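You operate a simulated robot arm through the tools that you are given. There is no shell and no other tool.

You are at the controls of a simulated robot arm. One attempt, no reset.

JOB
Grip the purple tube in the vice, brush the spatter off its top and slacken the vice.
Fine: the box tube with that stripe; the wire brush goes back on the plate beside the vice; leave the tube between the jaws; leave the other tubes. What is to be rubbed or washed off counts as gone when no trace of it is left.

Only the result counts: the job must be done as asked and must still hold three seconds after the hand-in. Knocking over, shifting, dropping, spilling or breaking anything else fails it.

ROBOT AND FRAMES
A 6-joint arm with a two-finger gripper, fixed in place. Base frame: the origin is at the foot of the arm, x ahead of it, y to its left, z up; the work surface is at about z = 868. Lengths are in mm, angles in degrees, forces in N, time in s.
With the tool pointing down near the work surface it reaches from about 280 to 720 mm from the base axis. Its first joint turns from -166.0 to 166.0 degrees. Payload 1.57 kg.
Tool frame: the origin (TCP) lies between the finger pads and is the grasp point; the fingertips stand 21 mm ahead of it; z points along the fingers, y is the line along which they close. Largest opening 70 mm; the body of the gripper starts 50 mm behind the TCP.
Orientation is that of the tool frame in the base frame, as [roll, pitch, yaw] about the fixed x, y, z axes, in that order (R = Rz(yaw) Ry(pitch) Rx(roll)). With the fingers straight down and closing along the base's y, the tool's x points along the base's -x, its y along +y and its z along -z.

CONTROLS
- The arm moves only by the tool drive_tool. Its argument "motion" is a list of rows, each a list of 3 entries, a list of its own where there are three numbers: the turn, a rotation vector about the tool's x, y, z in units of 120 degrees (1.0 is 120 degrees), then the shift along the tool's x, y, z in units of 400 mm (1.0 is 400 mm), then the finger opening in mm, from 0 to 70. In form: [[[rx, ry, rz], [tx, ty, tz], grip], ...]. A call has 1 to 20 rows; each row is the pose to reach, as a shift and turn from the pose commanded when the call began, along the tool's axes at that moment. A call with a number of a shift or a turn outside -1 to 1 is refused whole. A row lasts 0.2 s, in which the tool goes at most 50 mm and 8.6 degrees; a call with a longer step from one row to the next is refused whole, and so is a gripper value outside its range. Where a pose cannot be reached the arm comes as near as it can. A force on the tool above 60 N (or 10 N above the force at the start of the call, whichever is more), or a blocked arm, ends the call early, and 0.2 s more pass. The fingers move at their own pace and stop on an object; they squeeze with about 30 N. The grip force told is the motor's: it shows also when the fingers shut on nothing. Time passes only in rows, and 0.2 s behind the last, so rows that repeat a pose let the fingers close. The reply holds the time, the measured pose of the TCP, the force on the tool along the base axes, the opening and the grip force, in the units named above and with some noise, with the torque about the TCP (base axes, N m) and any sound that the robot's microphone picked up.
- Cameras (640 x 400 px; columns grow to the right, rows downward): "scene" is fixed at [401, -499.3, 1676.2]; the picture's right is [0.98, -0.18, 0.00], its down [-0.14, -0.77, -0.62] and it looks along [0.11, 0.61, -0.78] (base axes); focal length 350 px, centre (320, 200). "wrist" rides on the gripper at [79, 4, -81] in the tool frame; the picture's right is [-0.05, 1.00, 0.00], its down [-0.67, -0.03, -0.75] and it looks along [-0.74, -0.04, 0.67] (tool axes); focal length 256 px, centre (320, 200).
- snapshot(camera): a new picture of that camera. The clock stands still meanwhile.
- probe_pixels(camera, pixels): for up to 12 pixels [column, row] of the newest picture of that camera ("zoom" is the newest enlarged one), the place [x, y, z] in the base frame of the surface seen there, good to about 2 mm. The clock stands still meanwhile.
- zoom(camera, box): a new picture of the part [left, top, right, bottom] of that camera's present view, enlarged. The clock stands still meanwhile.
- sign_off(): hands the job in; it is judged then, once.

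Leave the gripper open and the arm clear of the work at the hand-in unless told otherwise.

The tools are called as name(argument=value, ...) on one line, values as JSON. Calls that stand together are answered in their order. drive_tool: Moves the arm, as the interface text tells. Its arguments: {"type":"object","properties":{"motion":{"type":"array"}},"required":["motion"]} The other tools are called the same way: snapshot (camera) takes a picture; probe_pixels (camera, pixels) gives the place of the surface under pixels of a picture; zoom (camera, box) takes an enlarged picture of a part of a camera's view; sign_off () hands the job in.

At the start:

```text
clock: 0.0
eef_pos: [475.4, -5.0, 1213.4]
tool_rot: [-180.0, 0.1, -179.9]
ft_force: [-0.3, -0.1, -0.1]
ft_torque: [0.0, -0.02, -0.02]
width: 69.9
finger_force: 0.1
```

scene: 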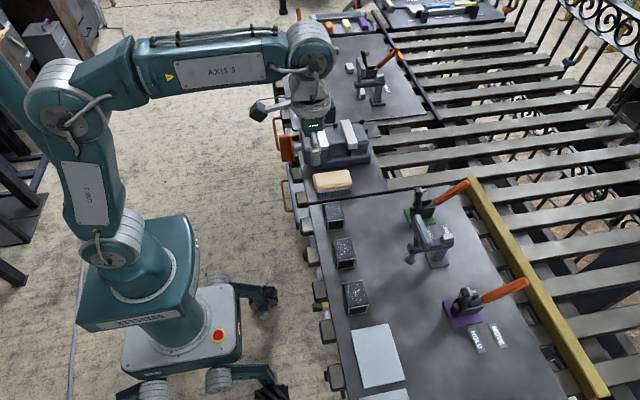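
wrist: 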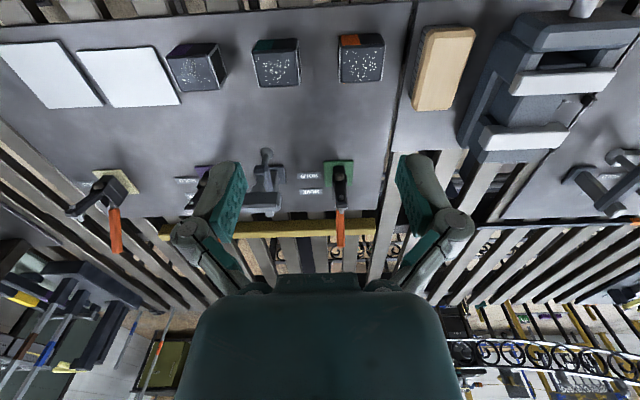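

I see three dark box tubes with spatter, a brush, a vice, and several toggle clamps. I'll zoom in on the tubes, the vice and the clamps to read them.

zoom(camera="scene", box=[280, 90, 420, 180])

zoom(camera="scene", box=[300, 170, 540, 360])

zoom(camera="wrist", box=[140, 0, 640, 220])

```text
4.44 times, centred on (350, 135) of scene
```

zoom: 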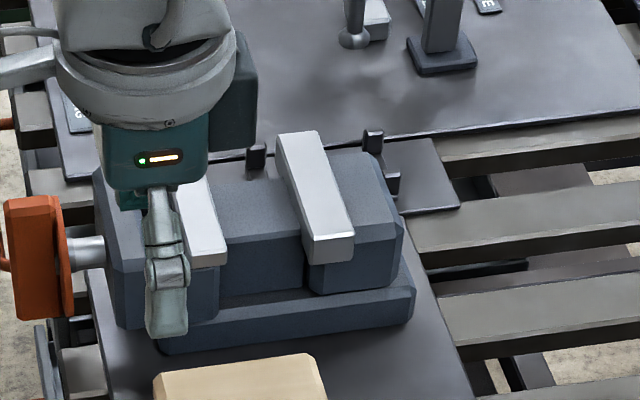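

```text
2.11 times, centred on (420, 265) of scene
```

zoom: 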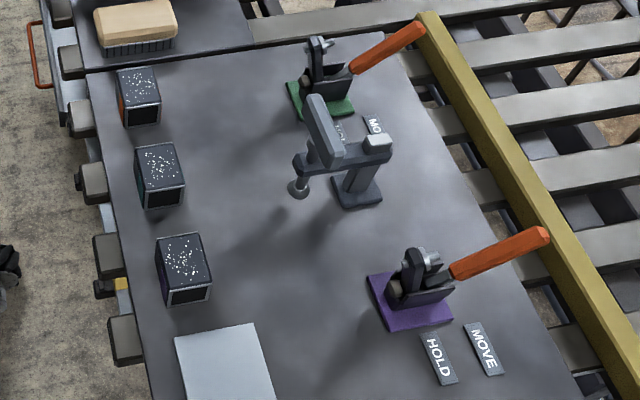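

```text
1.28 times, centred on (390, 110) of wrist
```

zoom: 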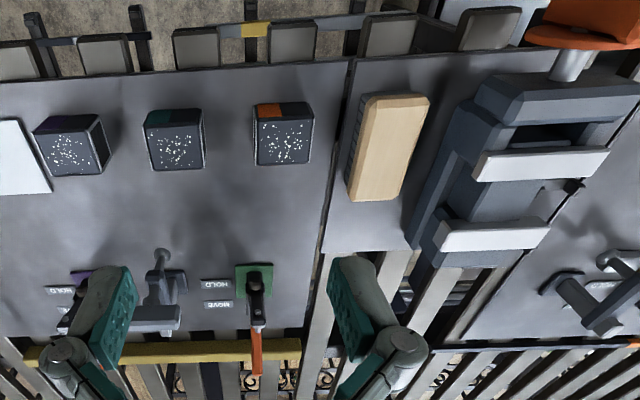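

The stripes on the tubes' near sides look orange, green and purple; purple is the leftmost in the wrist view. I'll zoom closer to confirm this and to see the vice handle.

zoom(camera="wrist", box=[150, 20, 310, 120])

zoom(camera="wrist", box=[400, 0, 640, 150])

probe_pixels(camera="scene", pixels=[[354, 294], [345, 250], [334, 213], [332, 180], [350, 130], [326, 155], [290, 148], [362, 335], [390, 210], [330, 190]])

probe_pixels(camera="wrist", pixels=[[197, 72], [276, 68], [362, 64], [443, 70], [560, 82], [520, 140], [540, 30], [590, 10], [540, 60], [490, 90], [400, 100], [180, 50]])

```text
4.00 times, centred on (230, 70) of wrist
```

zoom: 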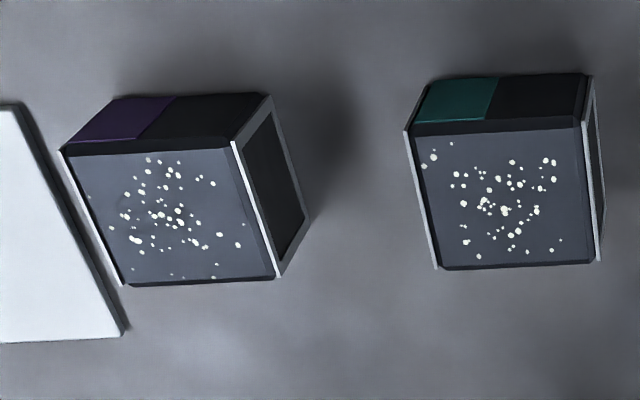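

```text
2.67 times, centred on (520, 75) of wrist
```

zoom: 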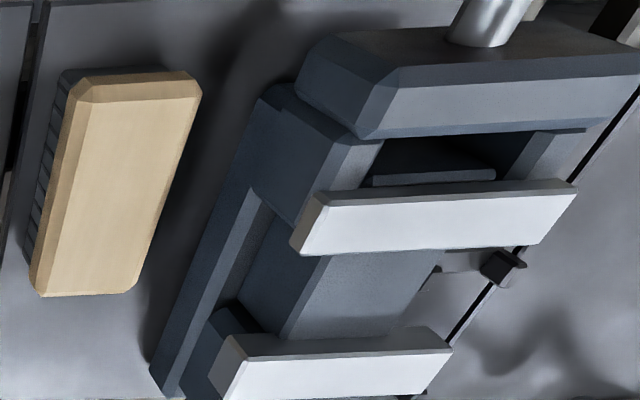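

```text
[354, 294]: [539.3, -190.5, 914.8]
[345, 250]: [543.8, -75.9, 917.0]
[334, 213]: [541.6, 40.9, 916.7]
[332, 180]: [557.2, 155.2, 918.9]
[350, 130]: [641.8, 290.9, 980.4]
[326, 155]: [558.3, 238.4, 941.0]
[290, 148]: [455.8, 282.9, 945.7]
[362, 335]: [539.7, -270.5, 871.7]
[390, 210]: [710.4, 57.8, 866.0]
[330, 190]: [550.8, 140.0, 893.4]
```

```text
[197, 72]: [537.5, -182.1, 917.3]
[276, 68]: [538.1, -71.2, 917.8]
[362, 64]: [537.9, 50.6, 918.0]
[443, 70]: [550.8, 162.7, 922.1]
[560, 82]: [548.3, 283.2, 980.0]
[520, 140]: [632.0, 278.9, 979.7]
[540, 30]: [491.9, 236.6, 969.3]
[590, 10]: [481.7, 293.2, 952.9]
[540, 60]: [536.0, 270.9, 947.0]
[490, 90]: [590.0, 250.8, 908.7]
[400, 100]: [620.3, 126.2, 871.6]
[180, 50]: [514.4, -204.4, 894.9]
```

The purple stripe is on the tube at about (538, -185). The vice lies along x at y ≈ 285: the moving jaw at x ≈ 548, the fixed jaw at x ≈ 632 and an orange handle at x ≈ 455. I'll move the arm over near the vice to look at the handle.

drive_tool(motion=[[[0, 0, 0], [0.05, 0.1, 0], 70], [[0, 0, 0], [0.1, 0.2, 0], 70], [[0, 0, 0], [0.15, 0.3, 0], 70], [[0, 0, 0], [0.2, 0.4, 0], 70], [[0, 0, 0], [0.25, 0.5, 0], 70], [[0, 0, 0], [0.25, 0.6, 0], 70], [[0, 0, 0], [0.25, 0.68, 0], 70], [[0, 0, 0], [0.25, 0.68, 0], 70]])

snapshot(camera="wrist")

snapshot(camera="scene")

```text
clock: 1.8
eef_pos: [377.0, 268.1, 1213.4]
tool_rot: [-179.9, 0.1, 179.9]
ft_force: [-0.2, -0.2, 0.6]
ft_torque: [0.0, -0.01, 0.04]
width: 69.9
finger_force: 0.0
```

```text
taken
```

wrist: 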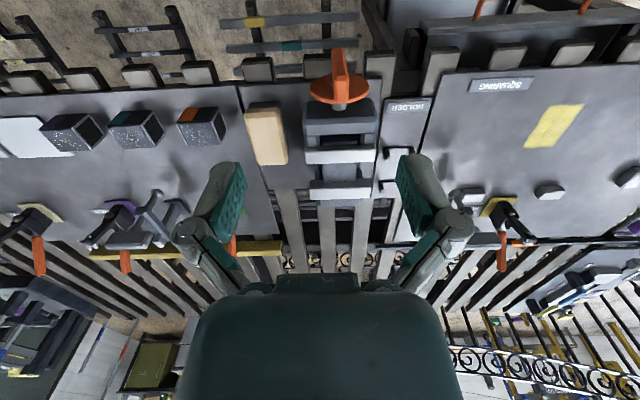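

```text
taken
```

scene: 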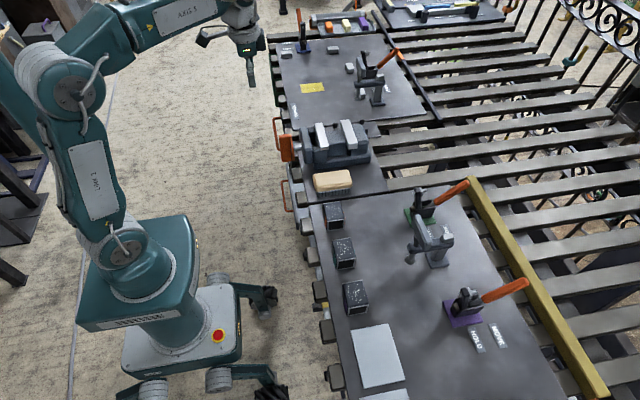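

The orange handle is a disc with a wing. I'll zoom on it in both views.

zoom(camera="wrist", box=[230, 30, 430, 210])

probe_pixels(camera="zoom", pixels=[[350, 70], [340, 130], [360, 190], [310, 175], [430, 175], [360, 310], [360, 350], [360, 400], [360, 280], [310, 300], [480, 310], [130, 220]])

zoom(camera="scene", box=[265, 100, 415, 200])

probe_pixels(camera="scene", pixels=[[288, 138], [296, 148], [302, 146], [326, 155], [349, 130], [320, 135], [336, 140], [345, 155], [321, 128], [288, 158], [357, 150], [335, 152]])

```text
2.22 times, centred on (330, 120) of wrist
```

zoom: 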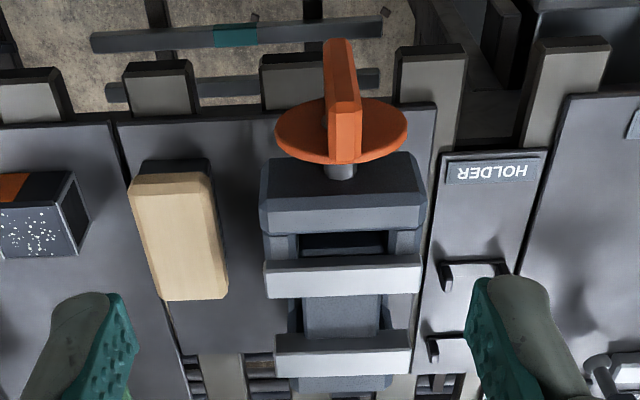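

```text
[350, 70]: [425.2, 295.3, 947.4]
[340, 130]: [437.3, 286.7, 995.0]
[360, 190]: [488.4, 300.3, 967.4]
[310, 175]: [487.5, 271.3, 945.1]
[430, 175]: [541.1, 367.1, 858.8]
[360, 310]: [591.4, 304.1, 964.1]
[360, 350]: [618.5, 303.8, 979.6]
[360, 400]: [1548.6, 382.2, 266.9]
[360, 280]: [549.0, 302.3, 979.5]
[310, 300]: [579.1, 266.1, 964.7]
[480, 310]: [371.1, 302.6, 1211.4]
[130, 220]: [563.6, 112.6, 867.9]
```

```text
4.00 times, centred on (340, 150) of scene
```

zoom: 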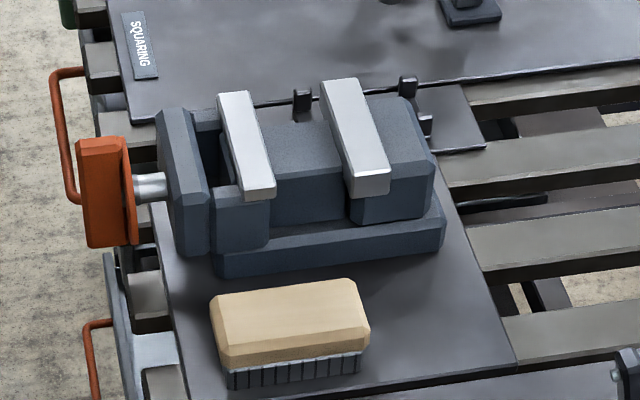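

```text
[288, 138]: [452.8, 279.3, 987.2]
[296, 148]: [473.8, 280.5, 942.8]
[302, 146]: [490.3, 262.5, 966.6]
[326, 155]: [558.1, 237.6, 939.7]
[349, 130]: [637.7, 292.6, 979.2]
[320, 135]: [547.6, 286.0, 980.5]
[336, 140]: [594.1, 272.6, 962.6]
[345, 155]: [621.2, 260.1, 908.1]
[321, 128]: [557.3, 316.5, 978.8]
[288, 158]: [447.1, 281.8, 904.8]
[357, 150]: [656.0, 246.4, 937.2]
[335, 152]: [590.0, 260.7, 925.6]
```

The sliding bed between the jaws is at z ≈ 963 and the jaw tops at z ≈ 980. The handle is a wing on a disc (axis along x, y ≈ 287, z ≈ 946), with the wing vertical now. I'll move in for a closer look at the jaw gap and the handle.

drive_tool(motion=[[[0, 0, 0], [-0.05, 0.01, 0.08], 70], [[0, 0, 0], [-0.1, 0.02, 0.16], 70], [[0, 0, 0], [-0.15, 0.03, 0.24], 70], [[0, 0, 0], [-0.175, 0.0375, 0.3], 70], [[0, 0, 0], [-0.175, 0.0375, 0.3], 70]])

snapshot(camera="wrist")

```text
clock: 3.0
eef_pos: [447.1, 282.3, 1093.2]
tool_rot: [-180.0, 0.1, -179.9]
ft_force: [-0.3, -1.0, 0.3]
ft_torque: [0.0, 0.03, 0.02]
width: 69.9
finger_force: 0.1
```

```text
taken
```

wrist: 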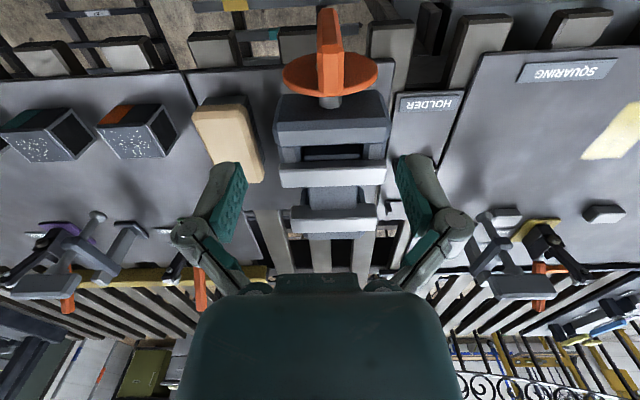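

Next I'll probe the jaws, the bed, the wing edges and the brush for dimensions.

zoom(camera="wrist", box=[180, 0, 420, 240])

```text
1.67 times, centred on (300, 120) of wrist
```

zoom: 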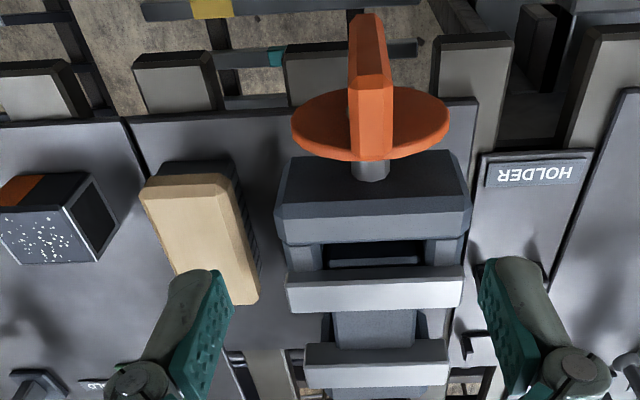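

probe_pixels(camera="zoom", pixels=[[375, 273], [375, 300], [375, 318], [375, 342], [375, 352], [375, 380], [375, 384], [290, 290], [460, 285], [308, 360], [446, 358], [340, 325]])

probe_pixels(camera="zoom", pixels=[[350, 80], [390, 80], [370, 80], [365, 30], [370, 150], [300, 115], [440, 115], [370, 172], [145, 190], [230, 180], [190, 178], [245, 300]])

probe_pixels(camera="scene", pixels=[[316, 124], [322, 146], [328, 123], [333, 148], [342, 121], [352, 147], [350, 119], [361, 146], [331, 130], [338, 145], [284, 136], [294, 135]])

```text
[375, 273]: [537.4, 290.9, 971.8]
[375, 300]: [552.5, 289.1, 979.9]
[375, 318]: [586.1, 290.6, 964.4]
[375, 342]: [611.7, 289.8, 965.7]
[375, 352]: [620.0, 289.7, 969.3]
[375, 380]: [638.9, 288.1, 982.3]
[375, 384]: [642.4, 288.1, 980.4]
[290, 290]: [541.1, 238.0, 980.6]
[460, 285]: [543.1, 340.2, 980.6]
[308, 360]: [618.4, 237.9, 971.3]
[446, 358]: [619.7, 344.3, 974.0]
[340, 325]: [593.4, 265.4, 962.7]
```

```text
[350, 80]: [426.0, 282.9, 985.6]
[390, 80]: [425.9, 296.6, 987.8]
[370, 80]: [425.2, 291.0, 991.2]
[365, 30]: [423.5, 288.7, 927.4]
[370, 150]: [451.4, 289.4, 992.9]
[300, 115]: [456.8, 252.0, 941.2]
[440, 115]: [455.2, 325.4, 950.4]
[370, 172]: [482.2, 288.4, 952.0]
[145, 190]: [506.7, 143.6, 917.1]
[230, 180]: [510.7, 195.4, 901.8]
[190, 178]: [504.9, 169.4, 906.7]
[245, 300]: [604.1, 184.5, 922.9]
```

```text
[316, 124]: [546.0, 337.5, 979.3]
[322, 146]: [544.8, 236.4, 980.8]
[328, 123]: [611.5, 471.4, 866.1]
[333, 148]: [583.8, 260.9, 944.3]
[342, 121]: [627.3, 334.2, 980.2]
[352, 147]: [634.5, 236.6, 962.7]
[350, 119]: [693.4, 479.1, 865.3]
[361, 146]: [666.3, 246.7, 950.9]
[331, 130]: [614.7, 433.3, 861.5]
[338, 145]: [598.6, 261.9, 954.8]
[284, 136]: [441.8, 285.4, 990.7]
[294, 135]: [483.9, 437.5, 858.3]
```

The gap between the pads is about 60 mm (x ≈ 558 to 619), centred on y ≈ 289. The wing spans y 282–297, x 425–455 and z 903–992. Next I'll move over to the purple tube to measure it.

drive_tool(motion=[[[0, 0, 0], [0, -0.12, -0.05], 70], [[0, 0, 0], [0.02, -0.24, -0.05], 70], [[0, 0, 0], [0.04, -0.36, -0.05], 70], [[0, 0, 0], [0.06, -0.48, -0.05], 70], [[0, 0, 0], [0.08, -0.6, -0.05], 70], [[0, 0, 0], [0.1, -0.72, -0.05], 70], [[0, 0, 0], [0.12, -0.84, -0.05], 70], [[0, 0, 0], [0.12, -0.96, -0.05], 70]])

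drive_tool(motion=[[[0, 0, 0], [0, -0.1, 0.05], 70], [[0, 0, 0], [0, -0.2, 0.1], 70], [[0, 0, 0], [0, -0.22, 0.1], 70]])

snapshot(camera="wrist")

zoom(camera="scene", box=[265, 100, 415, 200])

```text
refused: row 1 steps farther than a row can; nothing moved
```

```text
clock: 3.8
eef_pos: [446.7, 195.7, 1054.8]
tool_rot: [-180.0, 0.1, -180.0]
ft_force: [0.3, -0.5, -0.1]
ft_torque: [0.01, -0.04, 0.02]
width: 70.1
finger_force: 0.1
```

```text
taken
```

wrist: 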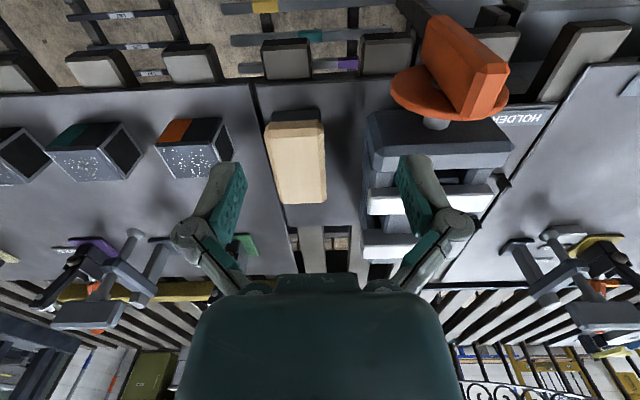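

```text
4.00 times, centred on (340, 150) of scene
```

zoom: 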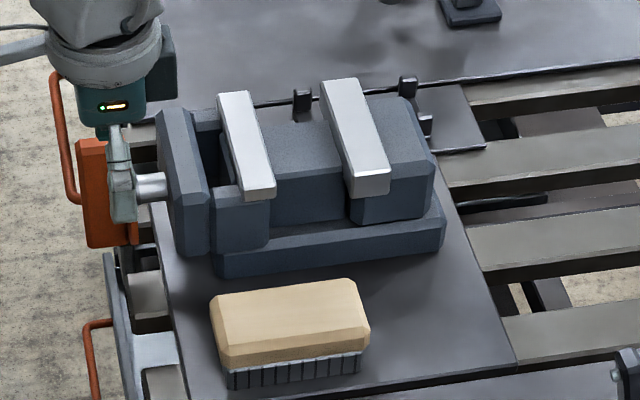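

The first call was refused because its first step was too long. The small second move ran, so the TCP is at (447, 196, 1055), clear of everything. The brush at (295, 160) is well seen from here, so I'll probe it.

zoom(camera="wrist", box=[240, 90, 360, 220])

probe_pixels(camera="wrist", pixels=[[295, 115], [270, 130], [322, 130], [282, 195], [325, 195], [303, 200], [270, 160], [324, 160], [297, 160], [290, 112], [310, 185], [300, 205]])

probe_pixels(camera="zoom", pixels=[[130, 250], [240, 240], [200, 110], [300, 130], [450, 130], [220, 520]])

```text
3.08 times, centred on (300, 155) of wrist
```

zoom: 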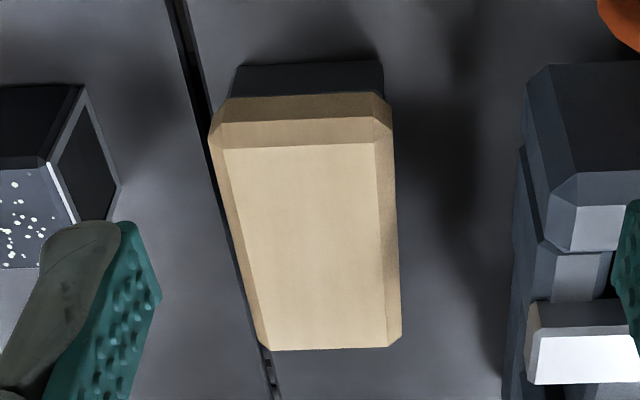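

```text
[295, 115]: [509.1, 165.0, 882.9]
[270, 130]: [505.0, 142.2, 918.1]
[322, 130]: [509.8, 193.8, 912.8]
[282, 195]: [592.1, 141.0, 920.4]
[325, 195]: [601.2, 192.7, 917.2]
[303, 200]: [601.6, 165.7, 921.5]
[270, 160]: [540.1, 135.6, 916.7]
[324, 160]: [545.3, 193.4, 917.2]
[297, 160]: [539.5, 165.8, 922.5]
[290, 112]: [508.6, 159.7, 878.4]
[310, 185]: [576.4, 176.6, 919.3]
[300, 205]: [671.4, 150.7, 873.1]
```

```text
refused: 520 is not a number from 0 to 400
```

The brush spans about x 504–603 and y 140–194, with its top at z ≈ 921. It is aligned with the base and its wood is about 53 mm wide. Now I'll move to a viewpoint for the purple tube.

drive_tool(motion=[[[0, 0, 0], [0.01, -0.1, -0.02], 70], [[0, 0, 0], [0.03, -0.2, -0.04], 70], [[0, 0, 0], [0.05, -0.3, -0.06], 70], [[0, 0, 0], [0.07, -0.4, -0.08], 70], [[0, 0, 0], [0.09, -0.5, -0.1], 70], [[0, 0, 0], [0.1, -0.6, -0.1], 70], [[0, 0, 0], [0.11, -0.7, -0.1], 70], [[0, 0, 0], [0.11, -0.8, -0.1], 70], [[0, 0, 0], [0.11, -0.9, -0.1], 70], [[0, 0, 0], [0.11, -0.95, -0.1], 70], [[0, 0, 0], [0.11, -0.95, -0.1], 70]])

zoom(camera="wrist", box=[240, 60, 400, 220])

zoom(camera="scene", box=[265, 100, 415, 200])

snapshot(camera="wrist")

```text
clock: 6.2
eef_pos: [402.3, -187.0, 1094.0]
tool_rot: [179.9, 0.0, -179.9]
ft_force: [-1.2, 0.1, 0.0]
ft_torque: [0.01, 0.0, 0.0]
width: 70.1
finger_force: 0.0
```

```text
2.50 times, centred on (320, 140) of wrist
```

zoom: 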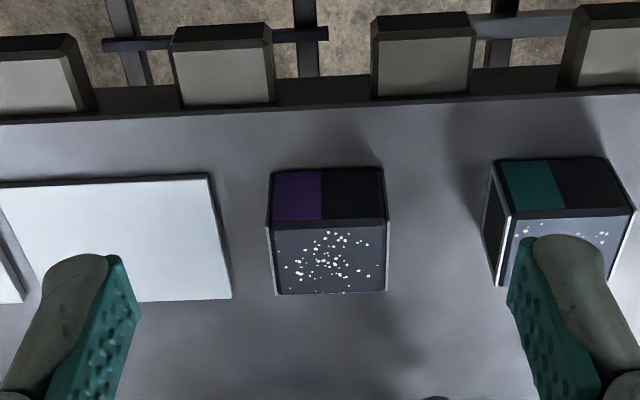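

```text
4.00 times, centred on (340, 150) of scene
```

zoom: 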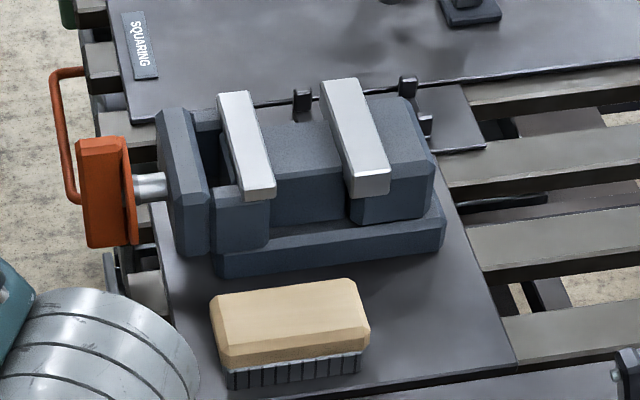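

```text
taken
```

wrist: 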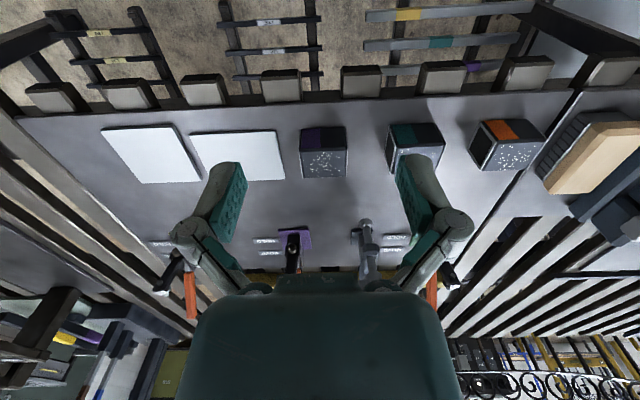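

The purple-striped tube is seen squarely at (323, 150). I'll probe its corners.

probe_pixels(camera="wrist", pixels=[[302, 151], [345, 151], [303.5, 175], [345, 174], [323, 151], [323, 176], [301.5, 163], [346, 163], [323, 130], [310, 135], [323, 162], [346.5, 145]])

probe_pixels(camera="scene", pixels=[[343, 285], [362, 282], [348, 306], [368, 301], [354, 313], [355, 293]])

probe_pixels(camera="zoom", pixels=[[225, 95], [245, 92], [245, 198], [272, 190], [322, 85], [352, 80], [354, 190], [388, 182], [85, 145], [120, 140], [280, 115], [300, 140]])

```text
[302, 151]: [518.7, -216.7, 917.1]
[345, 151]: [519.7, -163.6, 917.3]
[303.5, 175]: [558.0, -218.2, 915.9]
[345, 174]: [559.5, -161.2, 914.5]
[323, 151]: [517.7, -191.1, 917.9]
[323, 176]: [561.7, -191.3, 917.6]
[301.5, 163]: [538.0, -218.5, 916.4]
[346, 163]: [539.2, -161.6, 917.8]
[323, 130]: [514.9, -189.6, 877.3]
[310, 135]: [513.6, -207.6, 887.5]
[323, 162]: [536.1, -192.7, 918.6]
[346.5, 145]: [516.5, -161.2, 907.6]
```

```text
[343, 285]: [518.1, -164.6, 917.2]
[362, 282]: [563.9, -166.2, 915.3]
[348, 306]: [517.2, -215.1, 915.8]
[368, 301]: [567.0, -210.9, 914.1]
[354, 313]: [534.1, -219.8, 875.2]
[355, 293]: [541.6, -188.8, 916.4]
```

```text
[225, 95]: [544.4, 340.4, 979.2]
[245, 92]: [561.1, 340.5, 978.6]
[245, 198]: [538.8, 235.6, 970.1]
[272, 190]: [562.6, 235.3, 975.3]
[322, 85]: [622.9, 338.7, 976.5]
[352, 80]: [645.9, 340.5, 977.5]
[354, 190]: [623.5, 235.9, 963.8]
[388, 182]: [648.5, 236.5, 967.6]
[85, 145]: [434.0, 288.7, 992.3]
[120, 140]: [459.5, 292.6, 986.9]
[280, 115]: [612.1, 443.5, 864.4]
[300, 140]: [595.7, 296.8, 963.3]
```

The tube spans x 515–565 and y -219 to -161, with its top at z 917.5, so its centre is about (540, -190). The vice gap is about 60 mm, centred near x 590. I'll turn the tool by -90° about its z so it closes along x, moving above the tube as it turns.

drive_tool(motion=[[[0, 0, -0.068], [-0.03, 0, 0], 70], [[0, 0, -0.136], [-0.06, 0, 0], 70], [[0, 0, -0.204], [-0.1, 0, 0.02], 70], [[0, 0, -0.272], [-0.14, 0, 0.05], 70], [[0, 0, -0.34], [-0.18, 0, 0.08], 70], [[0, 0, -0.408], [-0.22, 0, 0.11], 70], [[0, 0, -0.476], [-0.26, 0, 0.14], 70], [[0, 0, -0.544], [-0.3, 0, 0.17], 70], [[0, 0, -0.612], [-0.344, -0.0075, 0.2], 70], [[0, 0, -0.68], [-0.344, -0.0075, 0.235], 70], [[0, 0, -0.75], [-0.344, -0.0075, 0.235], 70], [[0, 0, -0.75], [-0.344, -0.0075, 0.235], 70]])

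snapshot(camera="wrist")

snapshot(camera="scene")

```text
clock: 8.8
eef_pos: [540.3, -188.6, 1001.3]
tool_rot: [180.0, 0.0, -89.8]
ft_force: [-0.1, -0.1, -0.1]
ft_torque: [-0.01, 0.02, -0.02]
width: 70.4
finger_force: 0.1
```

```text
taken
```

wrist: 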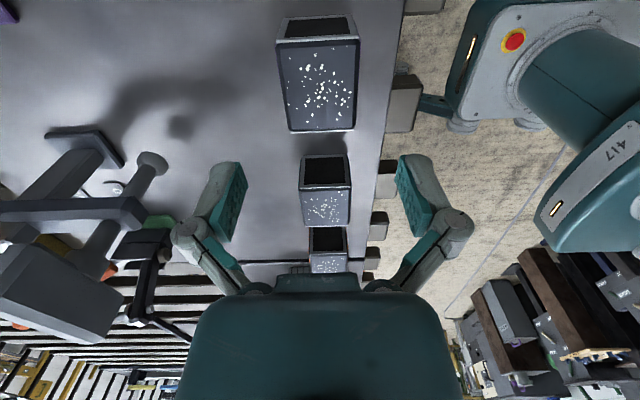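

```text
taken
```

scene: 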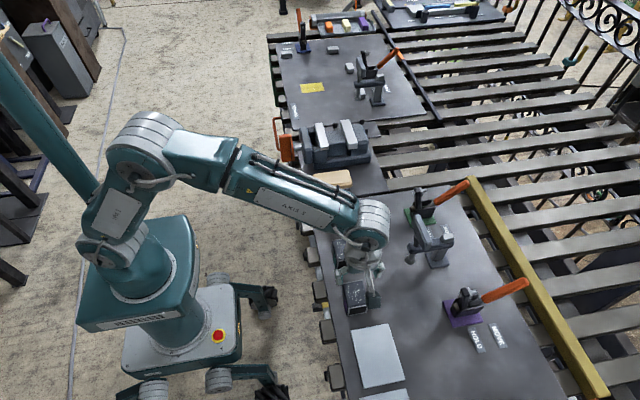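

The tool now closes along x (tool x is base -y, tool y is base -x). I'll verify the tube's edges from this view.

probe_pixels(camera="wrist", pixels=[[281, 80], [356, 80], [318, 80], [318, 128], [290, 125], [353, 125], [318, 43], [283, 48], [355, 45]])

```text
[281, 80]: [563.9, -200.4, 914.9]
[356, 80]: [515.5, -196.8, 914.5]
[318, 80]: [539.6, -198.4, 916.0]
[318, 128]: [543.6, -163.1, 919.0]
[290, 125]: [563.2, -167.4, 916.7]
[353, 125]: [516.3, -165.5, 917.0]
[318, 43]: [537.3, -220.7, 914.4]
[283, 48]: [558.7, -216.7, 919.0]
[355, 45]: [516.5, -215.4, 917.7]
```

The tube is centred at (540, -190) under the gripper. I'll descend to TCP z ≈ 911 and close.

drive_tool(motion=[[[0, 0, 0], [0.003, 0, 0.08], 70], [[0, 0, 0], [0.004, 0, 0.15], 70], [[0, 0, 0], [0.004, 0, 0.2], 70], [[0, 0, 0], [0.004, 0, 0.2255], 70], [[0, 0, 0], [0.004, 0, 0.2255], 70], [[0, 0, 0], [0.004, 0, 0.2255], 40], [[0, 0, 0], [0.004, 0, 0.2255], 40], [[0, 0, 0], [0.004, 0, 0.2255], 40]])

```text
clock: 10.6
eef_pos: [539.6, -190.7, 910.4]
tool_rot: [-179.7, 0.0, -90.0]
ft_force: [-0.9, -0.7, 12.7]
ft_torque: [0.08, -0.06, 0.03]
width: 49.4
finger_force: 29.2
```

The grip is on the tube: width 49.4, grip force 29 N. I'll lift straight up.

drive_tool(motion=[[[0, 0, 0], [0, 0, -0.03], 40], [[0, 0, 0], [0, 0, -0.1], 40], [[0, 0, 0], [0, 0, -0.2], 40], [[0, 0, 0], [0, 0, -0.3], 40], [[0, 0, 0], [0, 0, -0.4], 40], [[0, 0, 0], [0, 0, -0.45], 40], [[0, 0, 0], [0, 0, -0.45], 40]])

snapshot(camera="wrist")

```text
clock: 12.2
eef_pos: [537.4, -192.5, 1089.9]
tool_rot: [179.9, 0.1, -90.0]
ft_force: [-0.3, 0.0, -2.1]
ft_torque: [-0.02, -0.01, -0.01]
width: 49.3
finger_force: 29.8
```

```text
taken
```

wrist: 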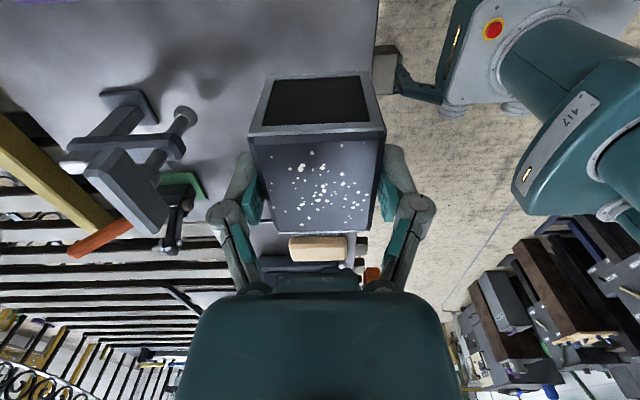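

The tube is held. I'll probe its position within the gripper, then travel to above the vice at z ≈ 1090.

probe_pixels(camera="wrist", pixels=[[262, 180], [380, 180], [318, 140], [318, 225], [318, 180], [266, 130], [385, 130], [318, 126]])

drive_tool(motion=[[[0, 0, 0], [-0.08, 0, 0], 40], [[0, 0, 0], [-0.18, -0.01, 0], 40], [[0, 0, 0], [-0.28, -0.02, 0], 40], [[0, 0, 0], [-0.38, -0.04, 0], 40], [[0, 0, 0], [-0.48, -0.06, 0], 40], [[0, 0, 0], [-0.58, -0.08, 0], 40], [[0, 0, 0], [-0.68, -0.1, 0], 40], [[0, 0, 0], [-0.78, -0.12, 0], 40], [[0, 0, 0], [-0.88, -0.125, 0], 40], [[0, 0, 0], [-0.98, -0.125, 0], 40], [[0, 0, 0], [-0.98, -0.125, 0], 40]])

```text
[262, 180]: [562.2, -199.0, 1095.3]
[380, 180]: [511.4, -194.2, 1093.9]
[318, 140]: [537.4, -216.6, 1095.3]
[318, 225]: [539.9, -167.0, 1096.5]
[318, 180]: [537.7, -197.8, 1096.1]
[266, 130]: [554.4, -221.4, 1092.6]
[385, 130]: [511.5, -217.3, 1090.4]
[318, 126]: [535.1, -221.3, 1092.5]
```

```text
clock: 14.6
eef_pos: [591.7, 201.2, 1091.3]
tool_rot: [-180.0, 0.0, -90.0]
ft_force: [-0.2, 0.1, -2.6]
ft_torque: [-0.01, -0.03, 0.03]
width: 49.4
finger_force: 29.3
```

I'm at (592, 201, 1091) with the tube still held. I'll look at the jaws from here before going over them.

snapshot(camera="wrist")

zoom(camera="scene", box=[265, 80, 415, 200])

```text
taken
```

wrist: 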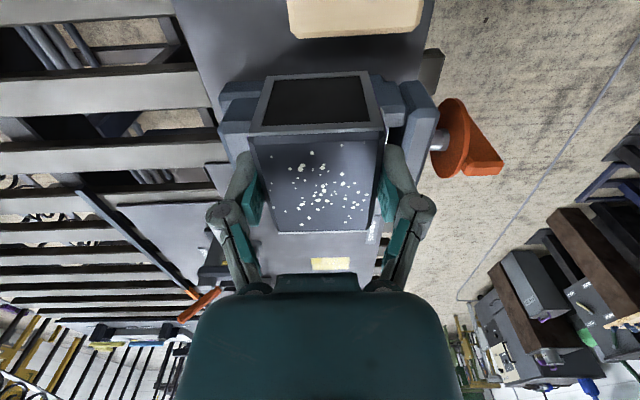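

```text
3.33 times, centred on (340, 140) of scene
```

zoom: 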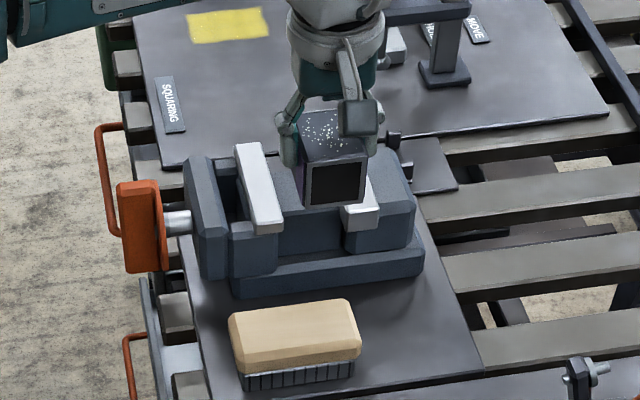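

I'll move over the vice centre and lower to TCP z ≈ 1045, so the tube bottom is at about 1001, still above the jaws.

drive_tool(motion=[[[0, 0, 0], [-0.08, 0, 0], 40], [[0, 0, 0], [-0.16, 0, 0], 40], [[0, 0, 0], [-0.22, 0, 0], 40], [[0, 0, 0], [-0.22, 0, 0.06], 40], [[0, 0, 0], [-0.22, 0, 0.115], 40], [[0, 0, 0], [-0.22, 0, 0.115], 40], [[0, 0, 0], [-0.22, 0, 0.115], 40]])

zoom(camera="scene", box=[300, 100, 390, 170])

snapshot(camera="wrist")

```text
clock: 16.2
eef_pos: [590.7, 290.3, 1043.2]
tool_rot: [-179.9, 0.0, -90.1]
ft_force: [-0.7, 0.7, -1.9]
ft_torque: [0.01, -0.01, 0.03]
width: 49.6
finger_force: 30.4
```

```text
5.71 times, centred on (345, 135) of scene
```

zoom: 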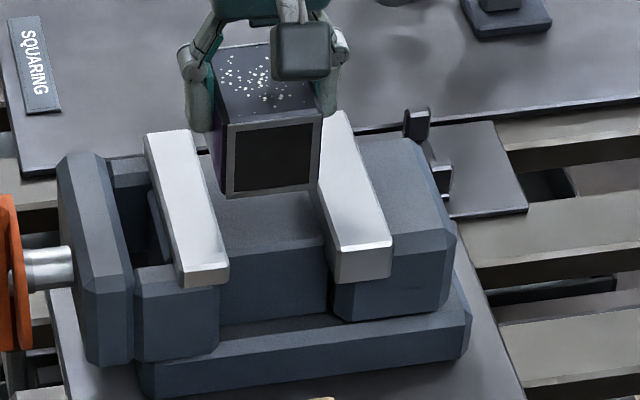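

```text
taken
```

wrist: 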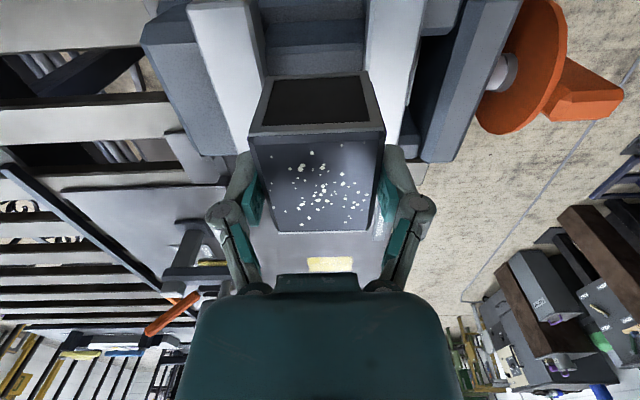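

The jaws' inner edges are visible in the wrist view, at about columns 262 and 368. I'll probe them precisely.

zoom(camera="wrist", box=[200, 0, 440, 140])

probe_pixels(camera="wrist", pixels=[[240, 30], [250, 30], [256, 30], [260, 30], [264, 30], [360, 30], [364, 30], [368, 30], [372, 30], [376, 30], [310, 60], [310, 20]])

probe_pixels(camera="wrist", pixels=[[262, 120], [382, 120], [252, 138], [384, 138], [310, 130], [310, 75], [266, 78], [368, 72]])

```text
2.67 times, centred on (320, 70) of wrist
```

zoom: 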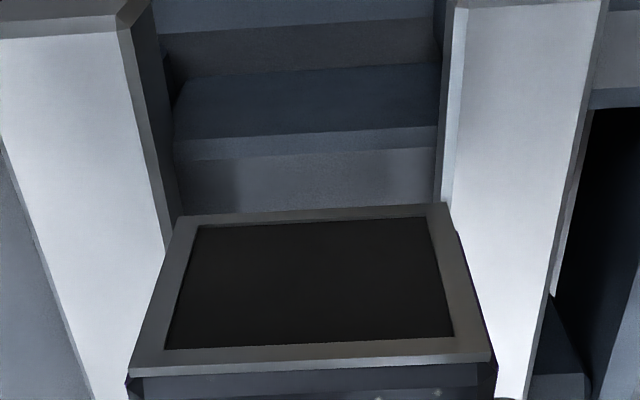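

```text
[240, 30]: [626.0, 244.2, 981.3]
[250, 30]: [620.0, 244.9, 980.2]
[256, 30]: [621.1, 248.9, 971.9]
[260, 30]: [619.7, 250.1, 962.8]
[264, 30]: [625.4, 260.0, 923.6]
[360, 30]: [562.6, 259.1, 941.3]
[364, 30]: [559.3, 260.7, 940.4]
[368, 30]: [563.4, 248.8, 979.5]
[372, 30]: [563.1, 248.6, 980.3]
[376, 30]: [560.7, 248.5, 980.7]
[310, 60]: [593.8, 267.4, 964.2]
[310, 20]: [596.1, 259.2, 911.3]
```

```text
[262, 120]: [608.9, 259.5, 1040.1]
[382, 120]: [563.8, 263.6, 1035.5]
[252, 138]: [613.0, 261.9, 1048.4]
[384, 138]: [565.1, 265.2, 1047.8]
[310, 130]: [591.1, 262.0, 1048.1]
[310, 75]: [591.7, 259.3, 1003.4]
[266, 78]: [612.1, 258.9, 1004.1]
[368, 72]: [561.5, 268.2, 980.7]
```

The inner faces are at x ≈ 563 and 620.5 (centre 592), and the tube is at 565–614.5. I'll shift +1.5 mm in x and lower until it rests on the bed (z ≈ 963.5).

drive_tool(motion=[[[0, 0, 0], [0, -0.004, 0], 40], [[0, 0, 0], [0, -0.004, 0.04], 40], [[0, 0, 0], [0, -0.004, 0.07], 40], [[0, 0, 0], [0, -0.004, 0.083], 40], [[0, 0, 0], [0, -0.004, 0.083], 40]])

zoom(camera="scene", box=[300, 100, 390, 170])

```text
clock: 17.4
eef_pos: [589.7, 289.9, 1009.7]
tool_rot: [-179.8, 0.1, -90.0]
ft_force: [0.3, 0.0, -2.9]
ft_torque: [-0.01, 0.01, 0.0]
width: 49.3
finger_force: 29.8
```

```text
5.71 times, centred on (345, 135) of scene
```

zoom: 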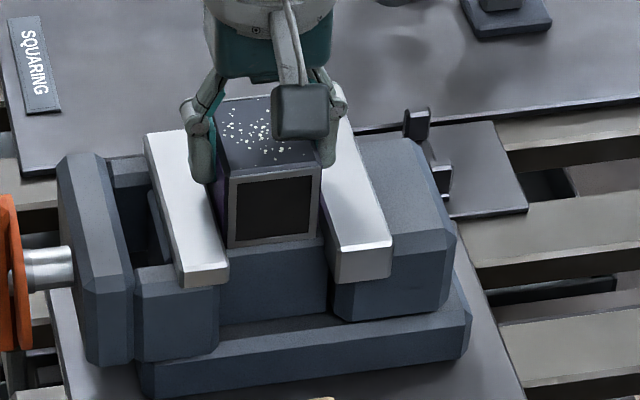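

The tube is between the jaws with free space and no contact force yet. I'll lower in 0.8 mm steps to touch the bed.

drive_tool(motion=[[[0, 0, 0], [0, 0, 0.002], 40], [[0, 0, 0], [0, 0, 0.003], 40], [[0, 0, 0], [0, 0, 0.003], 40]])

drive_tool(motion=[[[0, 0, 0], [0, 0, 0.002], 40], [[0, 0, 0], [0, 0, 0.003], 40], [[0, 0, 0], [0, 0, 0.003], 40]])

```text
clock: 18.2
eef_pos: [590.4, 290.6, 1008.8]
tool_rot: [-179.9, 0.0, -90.0]
ft_force: [0.5, 0.1, -2.7]
ft_torque: [0.0, 0.0, -0.01]
width: 49.5
finger_force: 30.0
```

```text
clock: 19.0
eef_pos: [591.1, 289.9, 1008.3]
tool_rot: [-179.9, 0.0, -89.9]
ft_force: [-1.3, 0.1, 3.5]
ft_torque: [-0.06, -0.05, -0.03]
width: 49.5
finger_force: 30.0
```

The force rose to +3.5 N, so the tube is on the bed. I'll open the fingers and back off upward.

drive_tool(motion=[[[0, 0, 0], [0, 0, 0], 55], [[0, 0, 0], [0, 0, 0], 66], [[0, 0, 0], [0, 0, 0], 66], [[0, 0, 0], [0, 0, -0.05], 66], [[0, 0, 0], [0, 0, -0.15], 66], [[0, 0, 0], [0, 0, -0.25], 66], [[0, 0, 0], [0, 0, -0.3], 66]])

snapshot(camera="wrist")

zoom(camera="scene", box=[300, 100, 390, 170])

```text
clock: 20.6
eef_pos: [589.8, 289.2, 1127.1]
tool_rot: [180.0, -0.1, -90.0]
ft_force: [-0.2, -0.4, -0.6]
ft_torque: [-0.01, -0.03, 0.0]
width: 65.9
finger_force: 0.0
```

```text
taken
```

wrist: 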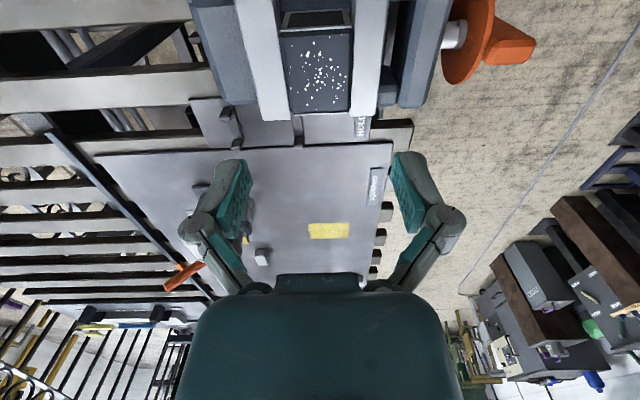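

```text
5.71 times, centred on (345, 135) of scene
```

zoom: 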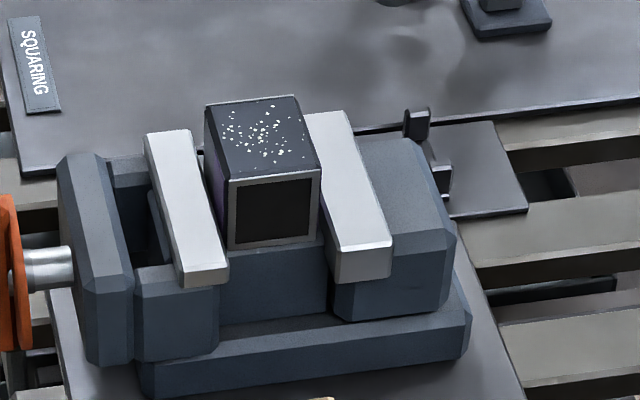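

The tube sits between the jaws. Now the handle: I'll turn the tool back +90° and draw back to x ≈ 340, then tilt the tool forward so it points along +x at the wing.

drive_tool(motion=[[[0, 0, 0.068], [0, 0.05, 0], 66], [[0, 0, 0.136], [0, 0.11, 0], 66], [[0, 0, 0.204], [0, 0.17, 0], 66], [[0, 0, 0.272], [0, 0.23, 0], 66], [[0, 0, 0.34], [0, 0.29, 0], 66], [[0, 0, 0.408], [0, 0.35, 0], 66], [[0, 0, 0.476], [0, 0.41, 0], 60], [[0, 0, 0.544], [0, 0.47, 0], 50], [[0, 0, 0.612], [0, 0.53, 0], 50], [[0, 0, 0.68], [0, 0.59, 0], 50], [[0, 0, 0.75], [0, 0.625, 0], 50], [[0, 0, 0.75], [0, 0.625, 0], 50]])

```text
clock: 23.2
eef_pos: [340.1, 289.3, 1127.0]
tool_rot: [-179.8, 0.1, -180.0]
ft_force: [0.0, 0.1, 0.0]
ft_torque: [0.03, -0.01, -0.02]
width: 50.0
finger_force: 0.0
```

Now I'll tilt -90° about tool y, keeping the TCP at (340, 289, 1127).

drive_tool(motion=[[[0, -0.068, 0], [0, 0, 0], 50], [[0, -0.136, 0], [0, 0, 0], 50], [[0, -0.204, 0], [0, 0, 0], 50], [[0, -0.272, 0], [0, 0, 0], 50], [[0, -0.34, 0], [0, 0, 0], 50], [[0, -0.408, 0], [0, 0, 0], 50], [[0, -0.408, 0], [0, 0, 0], 50]])

snapshot(camera="scene")

```text
clock: 24.8
eef_pos: [340.6, 289.3, 1128.6]
tool_rot: [180.0, 49.1, -179.9]
ft_force: [-0.3, 0.5, -0.5]
ft_torque: [-0.01, 0.02, 0.01]
width: 49.9
finger_force: 0.1
```

```text
taken
```

scene: 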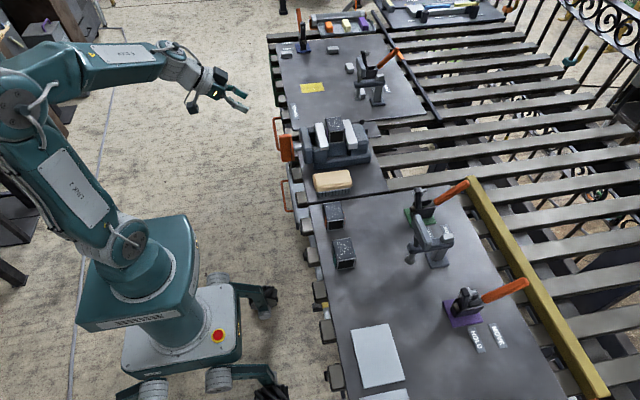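

Tilting works fine so far (49°). I'll continue to 90°.

drive_tool(motion=[[[0, -0.068, 0], [0, 0, 0], 50], [[0, -0.136, 0], [0, 0, 0], 50], [[0, -0.204, 0], [0, 0, 0], 50], [[0, -0.272, 0], [0, 0, 0], 50], [[0, -0.342, 0], [0, 0, 0], 50], [[0, -0.342, 0], [0, 0, 0], 50]])

snapshot(camera="scene")

snapshot(camera="wrist")

```text
clock: 26.2
eef_pos: [340.1, 289.2, 1128.3]
tool_rot: [-2.8, 89.8, -2.8]
ft_force: [0.3, 0.0, 0.3]
ft_torque: [-0.02, 0.01, 0.02]
width: 50.2
finger_force: 0.1
```

```text
taken
```

scene: 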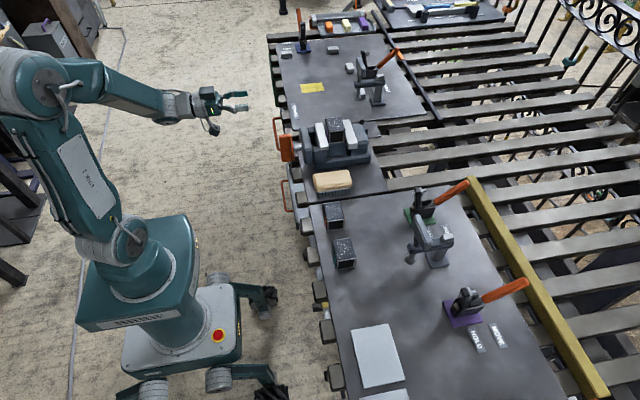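

```text
taken
```

wrist: 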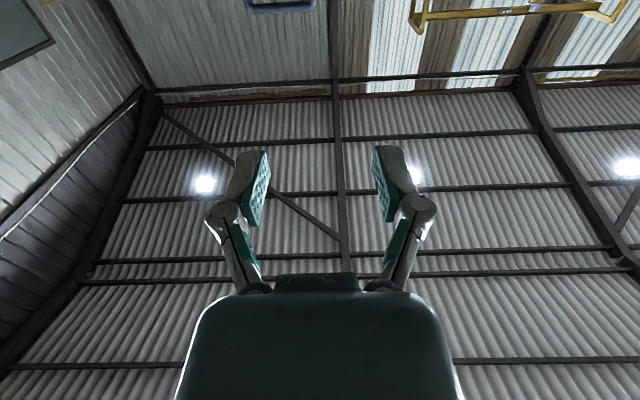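

The tool points along +x at (340, 289, 1128), with the camera mount below it. Before lowering, I'll check the obstacles in front of the vice: the red loops at (274, 130) and (285, 195), and the wing again.

zoom(camera="scene", box=[200, 60, 360, 160])

probe_pixels(camera="scene", pixels=[[274, 130], [276, 145], [276, 119], [284, 195], [300, 178], [282, 110], [284, 136], [293, 150], [215, 128], [212, 95], [235, 95], [238, 107]])

```text
4.00 times, centred on (280, 110) of scene
```

zoom: 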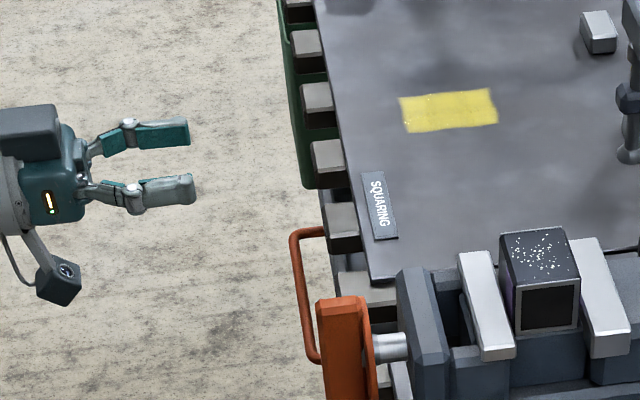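

```text
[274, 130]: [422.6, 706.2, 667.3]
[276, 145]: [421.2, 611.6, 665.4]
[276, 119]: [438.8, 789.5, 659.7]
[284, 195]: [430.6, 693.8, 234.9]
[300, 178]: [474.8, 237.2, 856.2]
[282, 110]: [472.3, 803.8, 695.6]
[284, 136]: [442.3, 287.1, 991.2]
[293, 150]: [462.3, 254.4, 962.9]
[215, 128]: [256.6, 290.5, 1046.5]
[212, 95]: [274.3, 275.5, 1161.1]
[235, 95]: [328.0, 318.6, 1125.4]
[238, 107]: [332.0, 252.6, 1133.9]
```

The loops are far lower (z ≈ 665), so the way is clear. I'll lower to z ≈ 947.5 in front of the handle.

drive_tool(motion=[[[0, 0, 0], [0.08, 0, 0], 50], [[0, 0, 0], [0.18, 0, 0], 50], [[0, 0, 0], [0.28, 0, 0], 50], [[0, 0, 0], [0.38, 0, 0], 50], [[0, 0, 0], [0.4515, 0, 0], 50], [[0, 0, 0], [0.4515, 0, 0], 50], [[0, 0, 0], [0.4515, 0, 0], 50]])

snapshot(camera="scene")

snapshot(camera="wrist")

```text
clock: 27.8
eef_pos: [340.0, 291.0, 947.4]
tool_rot: [-24.4, 89.9, -24.1]
ft_force: [0.2, -0.3, -0.6]
ft_torque: [0.03, 0.0, 0.0]
width: 49.9
finger_force: 0.0
```

```text
taken
```

scene: 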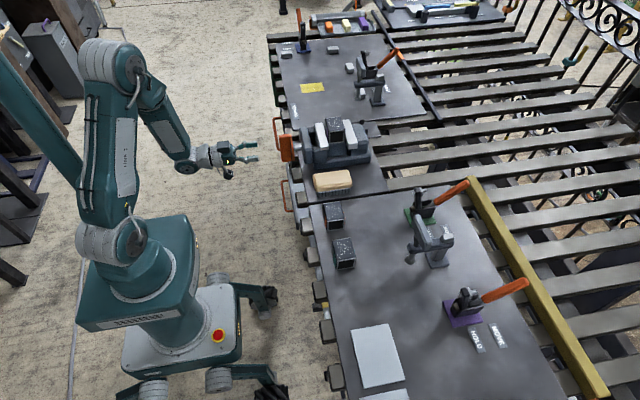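

```text
taken
```

wrist: 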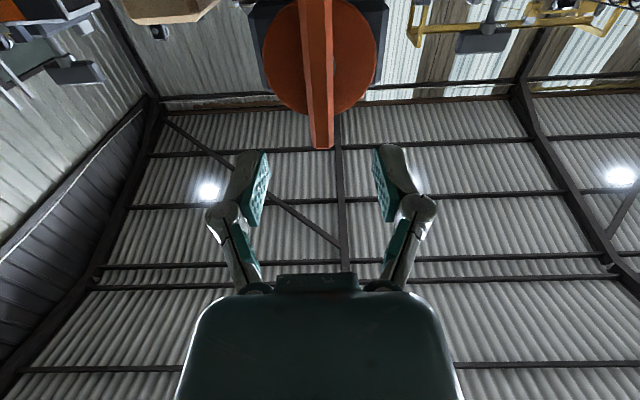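

The orange wing is centred between the fingers at (318, 80) in the upward view. I'll advance to x ≈ 430 so the fingers straddle it.

drive_tool(motion=[[[0, 0, 0], [0, 0, 0.08], 50], [[0, 0, 0], [0, 0, 0.15], 50], [[0, 0, 0], [0, 0, 0.2], 50], [[0, 0, 0], [0, 0, 0.225], 50], [[0, 0, 0], [0, 0, 0.225], 50]])

snapshot(camera="wrist")

zoom(camera="scene", box=[220, 90, 380, 190])

```text
clock: 29.0
eef_pos: [430.6, 290.6, 948.8]
tool_rot: [-44.9, 89.9, -45.0]
ft_force: [0.4, 0.1, 0.2]
ft_torque: [-0.01, -0.01, 0.0]
width: 49.6
finger_force: 0.1
```

```text
taken
```

wrist: 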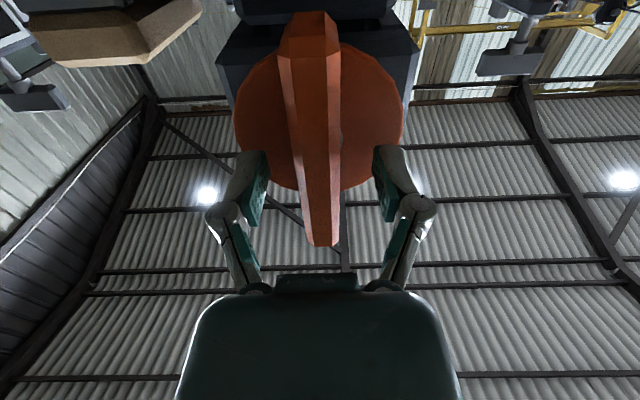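

```text
4.00 times, centred on (300, 140) of scene
```

zoom: 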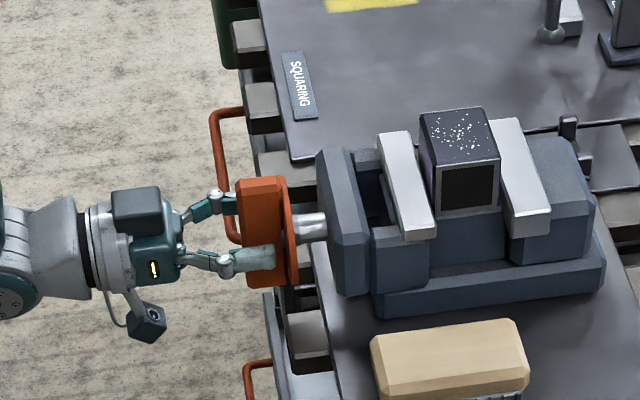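

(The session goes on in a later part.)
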